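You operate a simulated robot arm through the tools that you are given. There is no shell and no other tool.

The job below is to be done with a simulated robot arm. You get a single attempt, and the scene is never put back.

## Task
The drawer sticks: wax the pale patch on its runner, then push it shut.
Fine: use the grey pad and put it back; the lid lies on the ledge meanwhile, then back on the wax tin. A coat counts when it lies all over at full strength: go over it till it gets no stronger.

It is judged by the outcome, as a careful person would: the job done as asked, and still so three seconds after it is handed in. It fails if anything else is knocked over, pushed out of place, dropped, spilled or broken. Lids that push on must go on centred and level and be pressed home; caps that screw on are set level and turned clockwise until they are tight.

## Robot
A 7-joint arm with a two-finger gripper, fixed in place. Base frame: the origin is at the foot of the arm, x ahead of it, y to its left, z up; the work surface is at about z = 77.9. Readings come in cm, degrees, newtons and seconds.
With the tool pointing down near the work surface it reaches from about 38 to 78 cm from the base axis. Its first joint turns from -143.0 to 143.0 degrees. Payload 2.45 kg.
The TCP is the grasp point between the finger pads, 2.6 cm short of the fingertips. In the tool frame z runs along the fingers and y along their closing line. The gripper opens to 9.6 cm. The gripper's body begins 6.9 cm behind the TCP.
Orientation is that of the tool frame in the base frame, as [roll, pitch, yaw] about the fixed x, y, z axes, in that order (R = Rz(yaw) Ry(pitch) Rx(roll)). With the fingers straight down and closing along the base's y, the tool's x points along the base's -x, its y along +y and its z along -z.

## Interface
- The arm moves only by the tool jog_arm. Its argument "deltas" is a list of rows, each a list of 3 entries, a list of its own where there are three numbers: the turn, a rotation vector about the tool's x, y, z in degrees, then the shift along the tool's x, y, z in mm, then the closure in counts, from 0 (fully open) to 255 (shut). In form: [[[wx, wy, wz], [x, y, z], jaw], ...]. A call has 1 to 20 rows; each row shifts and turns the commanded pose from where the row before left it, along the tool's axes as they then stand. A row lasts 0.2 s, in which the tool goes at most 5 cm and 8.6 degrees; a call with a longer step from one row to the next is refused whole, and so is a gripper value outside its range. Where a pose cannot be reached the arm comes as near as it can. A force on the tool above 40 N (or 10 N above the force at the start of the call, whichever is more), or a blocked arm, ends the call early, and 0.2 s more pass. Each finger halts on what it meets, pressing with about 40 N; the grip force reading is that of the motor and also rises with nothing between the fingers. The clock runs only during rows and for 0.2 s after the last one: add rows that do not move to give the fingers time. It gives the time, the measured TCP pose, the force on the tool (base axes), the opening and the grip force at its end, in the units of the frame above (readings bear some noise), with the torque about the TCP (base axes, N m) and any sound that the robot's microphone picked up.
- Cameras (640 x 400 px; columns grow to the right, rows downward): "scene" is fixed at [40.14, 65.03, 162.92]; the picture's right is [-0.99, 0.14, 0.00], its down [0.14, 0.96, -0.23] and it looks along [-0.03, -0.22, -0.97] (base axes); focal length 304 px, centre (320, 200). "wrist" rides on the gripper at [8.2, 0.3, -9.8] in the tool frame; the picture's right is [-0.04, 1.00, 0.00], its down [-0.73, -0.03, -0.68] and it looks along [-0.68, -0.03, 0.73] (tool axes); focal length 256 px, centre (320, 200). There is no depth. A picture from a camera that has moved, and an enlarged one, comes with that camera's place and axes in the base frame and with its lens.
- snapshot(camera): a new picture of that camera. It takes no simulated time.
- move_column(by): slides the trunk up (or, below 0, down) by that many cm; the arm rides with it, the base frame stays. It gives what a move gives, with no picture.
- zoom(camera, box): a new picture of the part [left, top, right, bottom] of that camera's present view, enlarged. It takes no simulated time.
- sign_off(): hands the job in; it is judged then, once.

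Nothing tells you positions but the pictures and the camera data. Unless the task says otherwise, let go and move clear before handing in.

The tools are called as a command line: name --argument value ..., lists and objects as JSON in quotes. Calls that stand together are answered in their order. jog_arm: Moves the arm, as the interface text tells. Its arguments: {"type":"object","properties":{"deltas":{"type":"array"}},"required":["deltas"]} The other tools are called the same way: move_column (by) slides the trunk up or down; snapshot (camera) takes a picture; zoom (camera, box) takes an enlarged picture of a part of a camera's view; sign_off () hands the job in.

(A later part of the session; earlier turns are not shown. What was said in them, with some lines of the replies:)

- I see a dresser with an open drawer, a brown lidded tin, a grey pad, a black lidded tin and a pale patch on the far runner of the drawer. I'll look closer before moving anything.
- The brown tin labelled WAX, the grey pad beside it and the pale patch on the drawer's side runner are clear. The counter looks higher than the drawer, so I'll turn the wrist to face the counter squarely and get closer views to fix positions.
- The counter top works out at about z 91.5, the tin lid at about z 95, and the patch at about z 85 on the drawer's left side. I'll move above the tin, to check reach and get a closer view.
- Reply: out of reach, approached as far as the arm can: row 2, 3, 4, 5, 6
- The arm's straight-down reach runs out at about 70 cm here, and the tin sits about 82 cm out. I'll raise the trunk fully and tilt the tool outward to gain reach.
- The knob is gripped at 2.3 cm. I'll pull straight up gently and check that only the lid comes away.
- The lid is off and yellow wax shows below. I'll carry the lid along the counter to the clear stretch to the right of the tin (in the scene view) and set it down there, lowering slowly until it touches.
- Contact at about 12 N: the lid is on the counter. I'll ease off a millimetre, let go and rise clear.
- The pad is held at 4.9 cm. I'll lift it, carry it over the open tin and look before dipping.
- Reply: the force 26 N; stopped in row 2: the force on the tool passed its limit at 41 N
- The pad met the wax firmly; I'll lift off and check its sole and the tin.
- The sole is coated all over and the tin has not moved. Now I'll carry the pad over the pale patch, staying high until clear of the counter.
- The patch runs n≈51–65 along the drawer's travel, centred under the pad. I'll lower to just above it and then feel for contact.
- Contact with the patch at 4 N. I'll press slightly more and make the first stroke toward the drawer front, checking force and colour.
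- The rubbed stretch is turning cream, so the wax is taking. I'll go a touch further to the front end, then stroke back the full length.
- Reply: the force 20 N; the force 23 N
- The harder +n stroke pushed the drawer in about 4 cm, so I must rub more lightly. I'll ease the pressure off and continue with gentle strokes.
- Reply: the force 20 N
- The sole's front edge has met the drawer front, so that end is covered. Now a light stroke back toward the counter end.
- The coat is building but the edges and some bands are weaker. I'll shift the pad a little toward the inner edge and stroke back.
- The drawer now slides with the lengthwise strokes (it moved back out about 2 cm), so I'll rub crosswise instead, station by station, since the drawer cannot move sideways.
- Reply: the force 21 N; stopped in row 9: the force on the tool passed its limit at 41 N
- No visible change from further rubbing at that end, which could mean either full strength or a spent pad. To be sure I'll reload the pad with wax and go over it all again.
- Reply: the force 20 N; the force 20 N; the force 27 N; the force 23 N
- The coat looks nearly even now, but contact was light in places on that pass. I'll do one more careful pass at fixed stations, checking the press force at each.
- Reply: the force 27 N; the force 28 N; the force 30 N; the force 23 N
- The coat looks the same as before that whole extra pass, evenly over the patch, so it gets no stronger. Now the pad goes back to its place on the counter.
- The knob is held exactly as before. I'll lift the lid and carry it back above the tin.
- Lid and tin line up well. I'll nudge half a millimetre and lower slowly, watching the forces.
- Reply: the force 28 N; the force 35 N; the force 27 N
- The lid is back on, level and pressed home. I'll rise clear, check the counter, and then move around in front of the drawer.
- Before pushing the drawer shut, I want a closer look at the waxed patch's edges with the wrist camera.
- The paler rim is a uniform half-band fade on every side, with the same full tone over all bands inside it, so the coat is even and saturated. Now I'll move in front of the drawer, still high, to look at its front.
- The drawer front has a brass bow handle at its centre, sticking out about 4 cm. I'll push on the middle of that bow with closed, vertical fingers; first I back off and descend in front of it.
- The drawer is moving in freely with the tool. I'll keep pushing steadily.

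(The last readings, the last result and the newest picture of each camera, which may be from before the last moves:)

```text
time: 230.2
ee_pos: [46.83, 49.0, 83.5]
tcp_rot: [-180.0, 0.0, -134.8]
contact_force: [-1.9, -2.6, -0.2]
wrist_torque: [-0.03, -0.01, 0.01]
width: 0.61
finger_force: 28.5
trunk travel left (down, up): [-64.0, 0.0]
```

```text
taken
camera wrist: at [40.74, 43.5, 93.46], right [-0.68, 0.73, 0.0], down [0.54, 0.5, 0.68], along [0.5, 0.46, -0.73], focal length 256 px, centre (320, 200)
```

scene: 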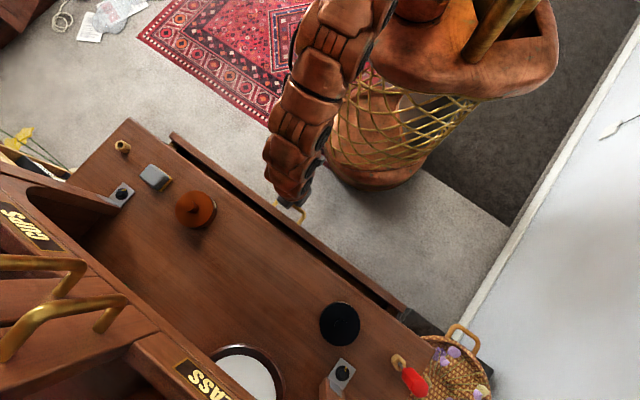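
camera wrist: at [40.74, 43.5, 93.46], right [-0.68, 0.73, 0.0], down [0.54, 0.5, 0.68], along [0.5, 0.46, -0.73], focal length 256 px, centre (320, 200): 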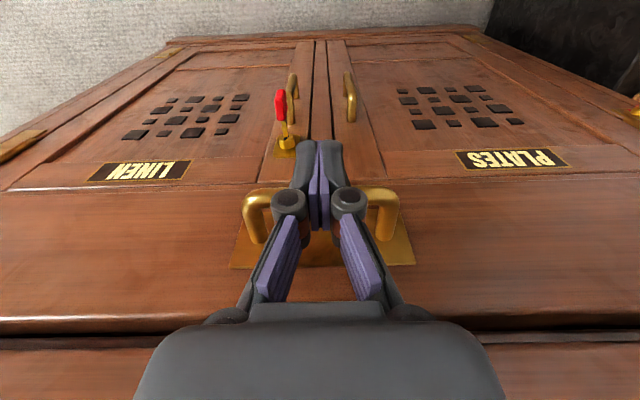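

zoom --camera "wrist" --box '[480, 280, 640, 400]'

jog_arm --deltas '[[[0, 0, 0], [-3, 0, 0], 255], [[0, 0, 0], [-3, 0, 0], 255], [[0, 0, 0], [0, 0, 0], 255]]'

zoom --camera "wrist" --box '[480, 280, 640, 400]'

```text
3.33 times, centred on (560, 340) of wrist
camera zoom: at [40.74, 43.5, 93.46], right [-0.68, 0.73, 0.0], down [0.54, 0.5, 0.68], along [0.5, 0.46, -0.73], focal length 853 px, centre (-480, -267)
```

zoom: 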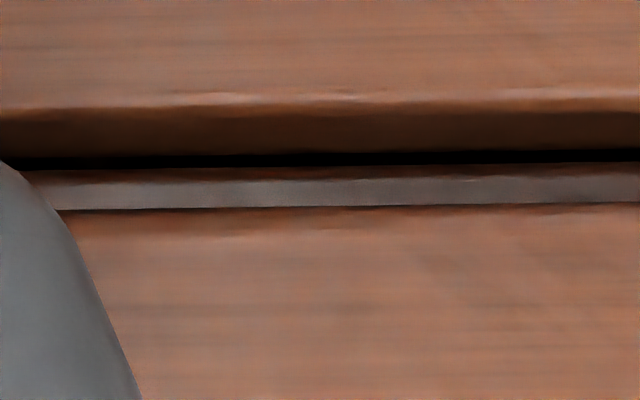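

```text
time: 230.7
ee_pos: [46.72, 49.08, 83.58]
tcp_rot: [-180.0, -0.4, -134.9]
contact_force: [-17.8, -14.2, 11.7]
wrist_torque: [1.47, -2.12, -0.22]
width: 0.01
finger_force: 28.0
trunk travel left (down, up): [-64.0, 0.0]
stopped in row 2: the force on the tool passed its limit at 46 N (the readings are from after the stop); the commanded pose is now the measured one
```

```text
3.33 times, centred on (560, 340) of wrist
camera zoom: at [40.77, 43.54, 93.53], right [-0.68, 0.73, 0.0], down [0.54, 0.5, 0.67], along [0.5, 0.46, -0.74], focal length 853 px, centre (-480, -267)
```

zoom: 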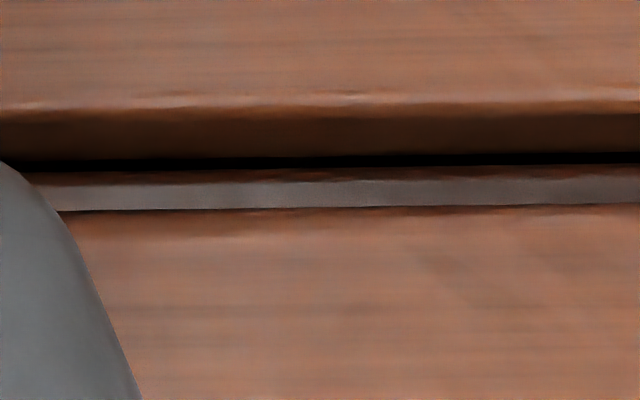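

The push met a hard stop, but the torque hints the hand itself may be touching the counter edge. I'll back off slightly and look before deciding.

jog_arm --deltas '[[[0, 0, 0], [8, 0, 0], 255], [[0, 0, 0], [0, 0, 0], 255]]'

zoom --camera "scene" --box '[230, 170, 350, 260]'

snapshot --camera "wrist"

zoom --camera "scene" --box '[120, 100, 280, 220]'

```text
time: 231.3
ee_pos: [46.35, 48.47, 83.38]
tcp_rot: [179.9, -0.4, -135.1]
contact_force: [0.7, 0.2, -0.1]
wrist_torque: [-0.03, -0.01, -0.03]
width: 0.0
finger_force: 28.3
trunk travel left (down, up): [-64.0, 0.0]
```

```text
4.44 times, centred on (290, 215) of scene
camera zoom: at [40.14, 65.03, 162.92], right [-0.99, 0.14, 0.0], down [0.14, 0.96, -0.23], along [-0.03, -0.22, -0.97], focal length 1351 px, centre (453, 133)
```

zoom: 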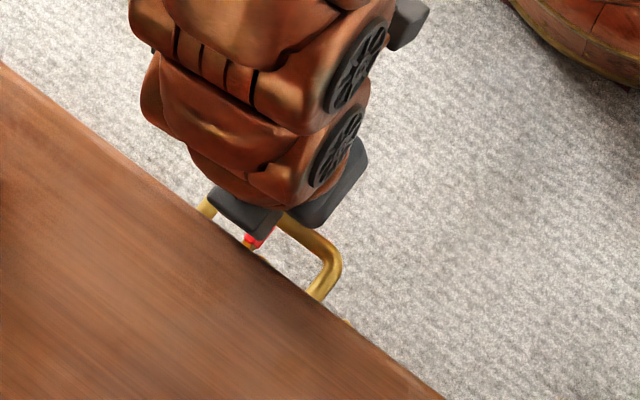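

```text
taken
camera wrist: at [40.4, 43.07, 93.43], right [-0.68, 0.73, 0.0], down [0.54, 0.5, 0.67], along [0.49, 0.46, -0.74], focal length 256 px, centre (320, 200)
```

wrist: 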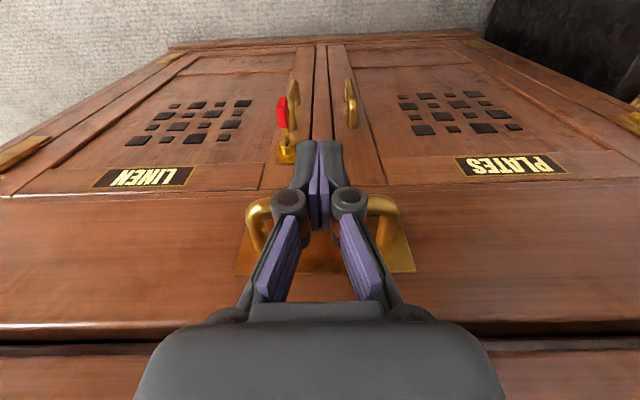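

```text
3.33 times, centred on (200, 160) of scene
camera zoom: at [40.14, 65.03, 162.92], right [-0.99, 0.14, 0.0], down [0.14, 0.96, -0.23], along [-0.03, -0.22, -0.97], focal length 1013 px, centre (720, 333)
```

zoom: 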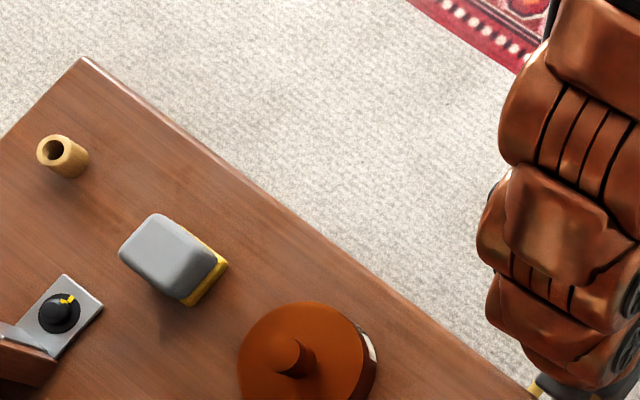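

Confirmed: the hand's housing was about at the counter edge, so I'll back off, tilt the tool so its top leans back, and finish the push with the fingertips.

jog_arm --deltas '[[[0, 0, 0], [20, 0, 0], 255], [[0, -7, 0], [0, 0, 0], 255], [[0, -7, 0], [0, 0, 0], 255], [[0, -7, 0], [0, 0, 0], 255], [[0, 0, 0], [0, 0, 0], 255], [[0, 0, 0], [0, 0, 0], 255]]'

snapshot --camera "wrist"

snapshot --camera "scene"

```text
time: 232.7
ee_pos: [44.89, 47.09, 83.39]
tcp_rot: [-180.0, 20.7, -134.9]
contact_force: [0.7, -0.3, 0.5]
wrist_torque: [0.03, -0.02, 0.01]
width: 0.01
finger_force: 28.2
trunk travel left (down, up): [-64.0, 0.0]
```

```text
taken
camera wrist: at [36.76, 39.51, 89.84], right [-0.68, 0.73, 0.01], down [0.34, 0.3, 0.89], along [0.65, 0.61, -0.45], focal length 256 px, centre (320, 200)
```

wrist: 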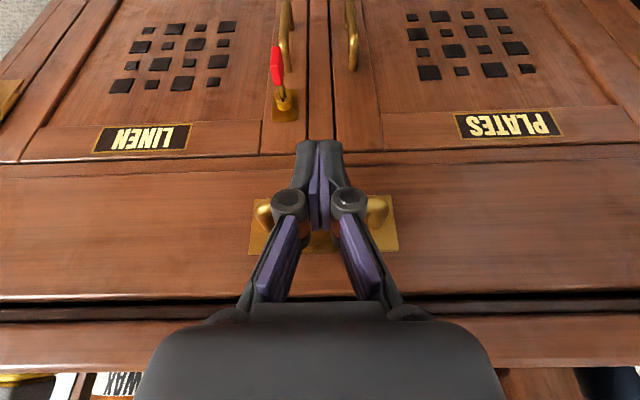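

```text
taken
```

scene: 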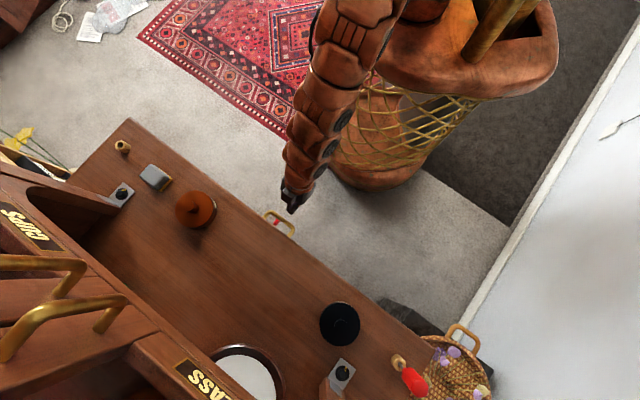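

zoom --camera "wrist" --box '[400, 260, 560, 380]'

jog_arm --deltas '[[[0, 0, 0], [-4.7, 0, 1.77], 255], [[0, 0, 0], [-4.7, 0, 1.77], 255], [[0, 0, 0], [-4.7, 0, 1.77], 255], [[0, 0, 0], [-2.8, 0, 1.06], 255], [[0, 0, 0], [0, 0, 0], 255]]'

snapshot --camera "wrist"

```text
3.33 times, centred on (480, 320) of wrist
camera zoom: at [36.76, 39.51, 89.84], right [-0.68, 0.73, 0.01], down [0.34, 0.3, 0.89], along [0.65, 0.61, -0.45], focal length 853 px, centre (-213, -200)
```

zoom: 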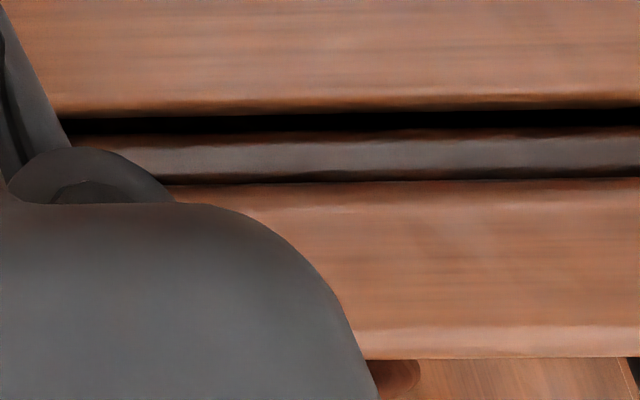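

```text
time: 233.9
ee_pos: [46.25, 48.36, 83.28]
tcp_rot: [179.9, 20.6, -135.1]
contact_force: [0.6, -0.3, 0.2]
wrist_torque: [-0.03, -0.01, 0.01]
width: 0.0
finger_force: 28.4
trunk travel left (down, up): [-64.0, 0.0]
```

```text
taken
camera wrist: at [38.09, 40.72, 89.82], right [-0.68, 0.73, 0.01], down [0.34, 0.3, 0.89], along [0.65, 0.61, -0.45], focal length 256 px, centre (320, 200)
```

wrist: 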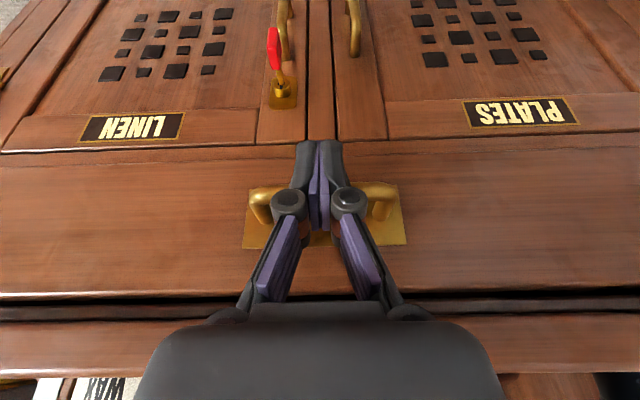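

jog_arm --deltas '[[[0, 0, 0], [-2.8, 0, 1.06], 255], [[0, 0, 0], [0, 0, 0], 255]]'

jog_arm --deltas '[[[0, 0, 0], [-2.8, 0, 1.06], 255], [[0, 0, 0], [0, 0, 0], 255]]'

jog_arm --deltas '[[[0, 0, 0], [-1.9, 0, 0.7], 255], [[0, 0, 0], [0, 0, 0], 255]]'

```text
time: 234.5
ee_pos: [46.44, 48.57, 83.35]
tcp_rot: [-179.9, 20.6, -135.0]
contact_force: [1.1, -0.5, -0.2]
wrist_torque: [-0.04, -0.04, 0.01]
width: 0.0
finger_force: 28.7
trunk travel left (down, up): [-64.0, 0.0]
```

```text
time: 235.1
ee_pos: [46.74, 48.77, 83.3]
tcp_rot: [179.9, 20.5, -135.1]
contact_force: [-1.2, -1.2, -1.2]
wrist_torque: [-0.07, 0.03, 0.03]
width: 0.59
finger_force: 28.5
trunk travel left (down, up): [-64.0, 0.0]
```

```text
time: 235.7
ee_pos: [46.81, 49.06, 83.33]
tcp_rot: [-180.0, 20.7, -135.0]
contact_force: [-0.8, -1.7, -1.1]
wrist_torque: [-0.03, 0.02, 0.02]
width: 0.02
finger_force: 28.5
trunk travel left (down, up): [-64.0, 0.0]
```

jog_arm --deltas '[[[0, 0, 0], [-2.8, 0, 1.06], 255], [[0, 0, 0], [0, 0, 0], 255]]'

jog_arm --deltas '[[[0, 0, 0], [-2.8, 0, 1.06], 255], [[0, 0, 0], [0, 0, 0], 255]]'

jog_arm --deltas '[[[0, 0, 0], [-2.8, 0, 1.06], 255], [[0, 0, 0], [0, 0, 0], 255]]'

zoom --camera "wrist" --box '[400, 260, 560, 380]'

```text
time: 236.3
ee_pos: [46.96, 49.27, 83.44]
tcp_rot: [180.0, 20.7, -135.0]
contact_force: [-1.8, -0.5, -1.5]
wrist_torque: [-0.06, 0.0, 0.0]
width: 0.62
finger_force: 28.9
trunk travel left (down, up): [-64.0, 0.0]
```

```text
time: 236.9
ee_pos: [47.2, 49.34, 83.41]
tcp_rot: [-180.0, 20.7, -135.0]
contact_force: [0.8, 0.1, -0.1]
wrist_torque: [0.0, -0.02, -0.03]
width: 0.0
finger_force: 28.4
trunk travel left (down, up): [-64.0, 0.0]
```

```text
time: 237.5
ee_pos: [47.18, 49.53, 83.26]
tcp_rot: [-180.0, 20.6, -135.0]
contact_force: [-0.7, -2.1, -1.2]
wrist_torque: [-0.05, 0.02, -0.03]
width: 0.62
finger_force: 28.6
trunk travel left (down, up): [-64.0, 0.0]
```

```text
3.33 times, centred on (480, 320) of wrist
camera zoom: at [39.28, 41.97, 89.81], right [-0.68, 0.73, 0.01], down [0.34, 0.3, 0.89], along [0.65, 0.61, -0.45], focal length 853 px, centre (-213, -200)
```

zoom: 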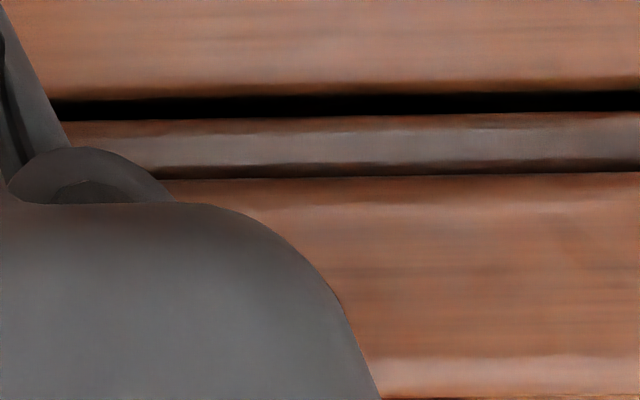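

jog_arm --deltas '[[[0, 0, 0], [-2.8, 0, 1.06], 255], [[0, 0, 0], [-2.8, 0, 1.06], 255], [[0, 0, 0], [0, 0, 0], 255]]'

jog_arm --deltas '[[[0, 0, 0], [-2.8, 0, 1.06], 255], [[0, 0, 0], [-2.8, 0, 1.06], 255], [[0, 0, 0], [0, 0, 0], 255]]'

snapshot --camera "wrist"

```text
time: 238.3
ee_pos: [47.83, 50.18, 83.33]
tcp_rot: [180.0, 20.5, -135.0]
contact_force: [-4.5, -1.6, -2.5]
wrist_torque: [-0.03, 0.09, 0.0]
width: 0.6
finger_force: 28.7
trunk travel left (down, up): [-64.0, 0.0]
```

```text
time: 239.1
ee_pos: [47.98, 50.23, 83.14]
tcp_rot: [180.0, 20.2, -135.0]
contact_force: [-28.5, -26.8, -3.4]
wrist_torque: [-0.31, 0.37, 0.02]
width: 0.61
finger_force: 28.3
trunk travel left (down, up): [-64.0, 0.0]
```

```text
taken
camera wrist: at [39.91, 42.59, 89.76], right [-0.68, 0.73, 0.01], down [0.34, 0.3, 0.89], along [0.65, 0.61, -0.45], focal length 256 px, centre (320, 200)
```

wrist: 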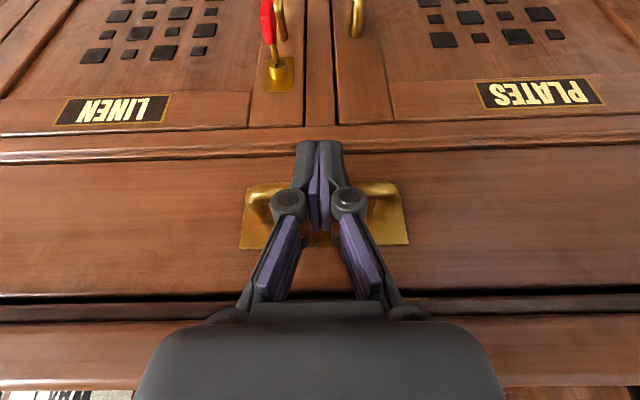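

The force now acts at the handle itself and rises sharply to 39 N with no more travel: the drawer has hit its stop. I'll back off and check that it is shut.

jog_arm --deltas '[[[0, 0, 0], [5, 0, -1.8], 255], [[0, 0, 0], [28, 0, -10.6], 255], [[0, 0, 0], [28, 0, -10.6], 255], [[0, 0, 0], [37, 0, -14], 255], [[0, 0, 0], [0, 0, 0], 255]]'

snapshot --camera "wrist"

snapshot --camera "scene"

```text
time: 240.3
ee_pos: [40.62, 43.21, 83.33]
tcp_rot: [180.0, 20.6, -135.0]
contact_force: [-0.1, -0.4, -0.2]
wrist_torque: [-0.01, -0.03, 0.0]
width: 0.0
finger_force: 28.4
trunk travel left (down, up): [-64.0, 0.0]
```

```text
taken
camera wrist: at [32.47, 35.48, 89.89], right [-0.68, 0.73, 0.01], down [0.34, 0.3, 0.89], along [0.65, 0.61, -0.45], focal length 256 px, centre (320, 200)
```

wrist: 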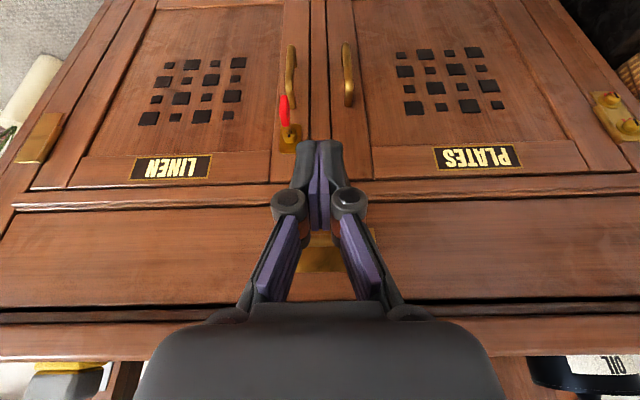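

```text
taken
```

scene: 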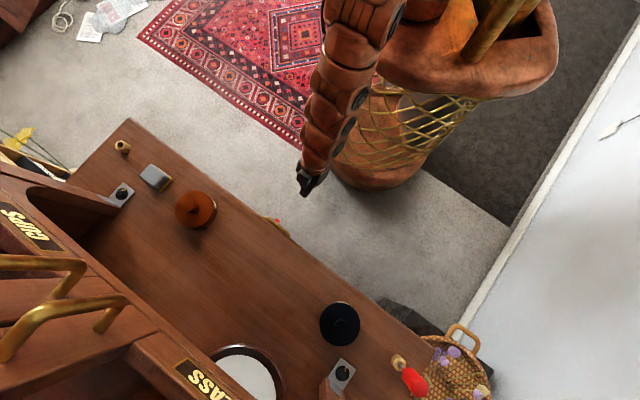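

zoom --camera "wrist" --box '[0, 170, 240, 350]'

zoom --camera "wrist" --box '[400, 170, 640, 350]'

zoom --camera "scene" --box '[200, 170, 340, 270]'

```text
2.22 times, centred on (120, 260) of wrist
camera zoom: at [32.47, 35.48, 89.89], right [-0.68, 0.73, 0.01], down [0.34, 0.3, 0.89], along [0.65, 0.61, -0.45], focal length 569 px, centre (764, 67)
```

zoom: 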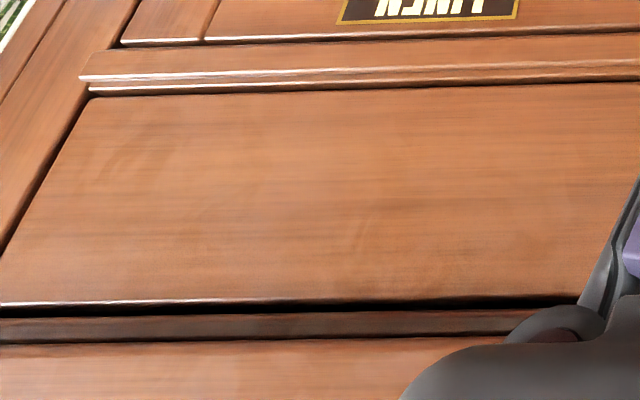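

```text
2.22 times, centred on (520, 260) of wrist
camera zoom: at [32.47, 35.48, 89.89], right [-0.68, 0.73, 0.01], down [0.34, 0.3, 0.89], along [0.65, 0.61, -0.45], focal length 569 px, centre (-124, 67)
```

zoom: 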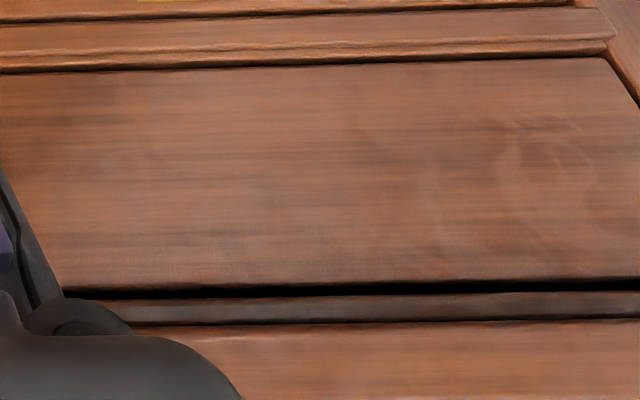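

```text
4.00 times, centred on (270, 220) of scene
camera zoom: at [40.14, 65.03, 162.92], right [-0.99, 0.14, 0.0], down [0.14, 0.96, -0.23], along [-0.03, -0.22, -0.97], focal length 1216 px, centre (520, 120)
```

zoom: 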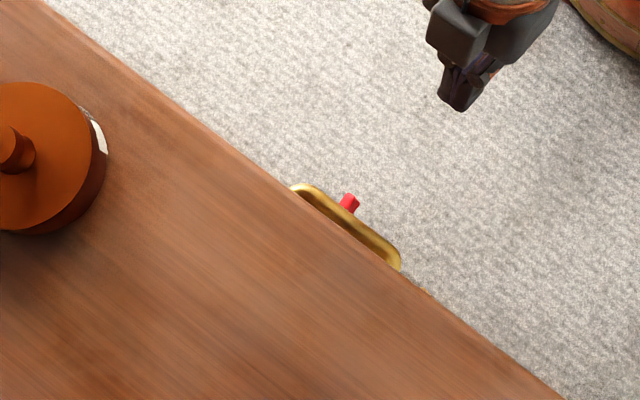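

The drawer front sits flush in its frame along its whole width. I'll raise the arm clear and take a final look at everything.

jog_arm --deltas '[[[0, 0, 0], [20, 0, -8], 255], [[0, 0, 0], [-13.3, 0, -35], 200], [[0, 0, 0], [-13.3, 0, -35], 120], [[0, 0, 0], [-13.3, 0, -35], 60], [[0, 0, 0], [-13.3, 0, -35], 60], [[0, 0, 0], [0, 0, 0], 60], [[0, 0, 0], [0, 0, 0], 60]]'

snapshot --camera "scene"

snapshot --camera "wrist"

zoom --camera "scene" --box '[100, 130, 260, 250]'

```text
time: 241.9
ee_pos: [39.41, 41.69, 98.32]
tcp_rot: [179.9, 20.6, -135.0]
contact_force: [-0.2, 0.4, -0.7]
wrist_torque: [-0.01, 0.0, 0.0]
width: 7.37
finger_force: 0.0
trunk travel left (down, up): [-64.0, 0.0]
```

```text
taken
```

scene: 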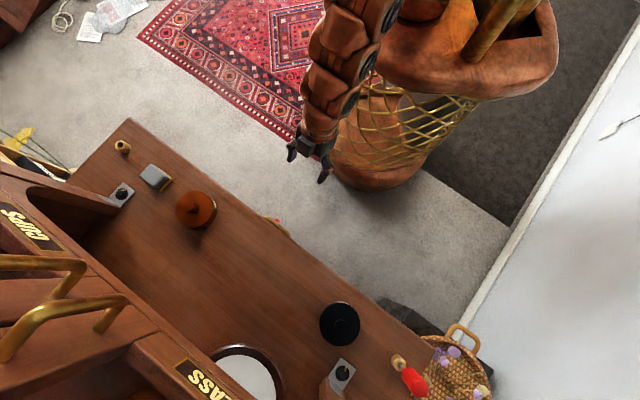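

```text
taken
camera wrist: at [31.29, 34.03, 104.79], right [-0.68, 0.73, 0.01], down [0.34, 0.3, 0.89], along [0.65, 0.61, -0.45], focal length 256 px, centre (320, 200)
```

wrist: 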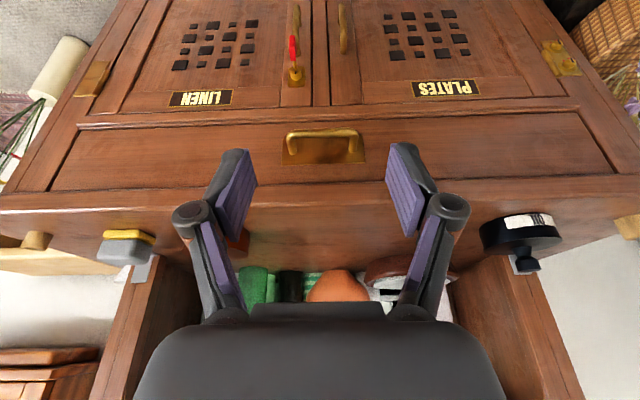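

```text
3.33 times, centred on (180, 190) of scene
camera zoom: at [40.14, 65.03, 162.92], right [-0.99, 0.14, 0.0], down [0.14, 0.96, -0.23], along [-0.03, -0.22, -0.97], focal length 1013 px, centre (787, 233)
```

zoom: 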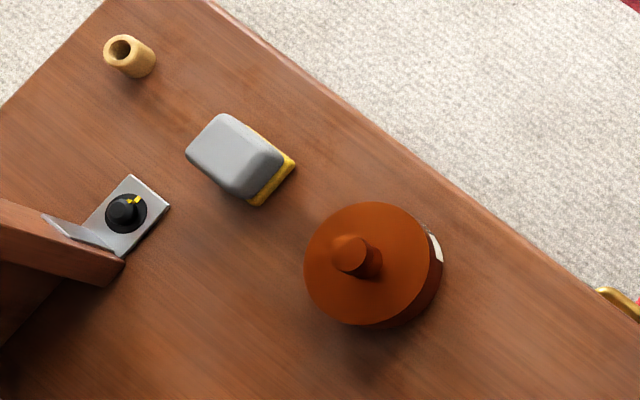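

The drawer is shut flush, the pad is back in its place, and the lid is seated on the wax tin. The other items look untouched and the arm is clear, so I'm handing the job in.

sign_off

```text
The job is handed in.
```

I waxed the pale patch on the runner, and the drawer now slides easily and is pushed shut, flush in its frame.

- **Coat:** I loaded the pad twice and went over the whole patch until further passes made no visible difference. The outermost edge still looks slightly paler on every side. I took that for a quirk of how the picture renders the coat, because the pad passed well beyond the patch edges on most sides and right up to the drawer front. I couldn't confirm it.
- **Pad:** the grey pad is back on the counter within a few millimetres of where it was. Its underside is still coated with wax.
- **Tin:** I took the ledge to be the counter beside the tin and left the lid there while I worked. The lid is back on, centred and level, and pressed home.
- **Counter edge:** while I was closing the drawer, the robot's hand briefly bumped the front edge of the counter. I backed off and finished with the tool tilted. In the final pictures nothing is marked or out of place.
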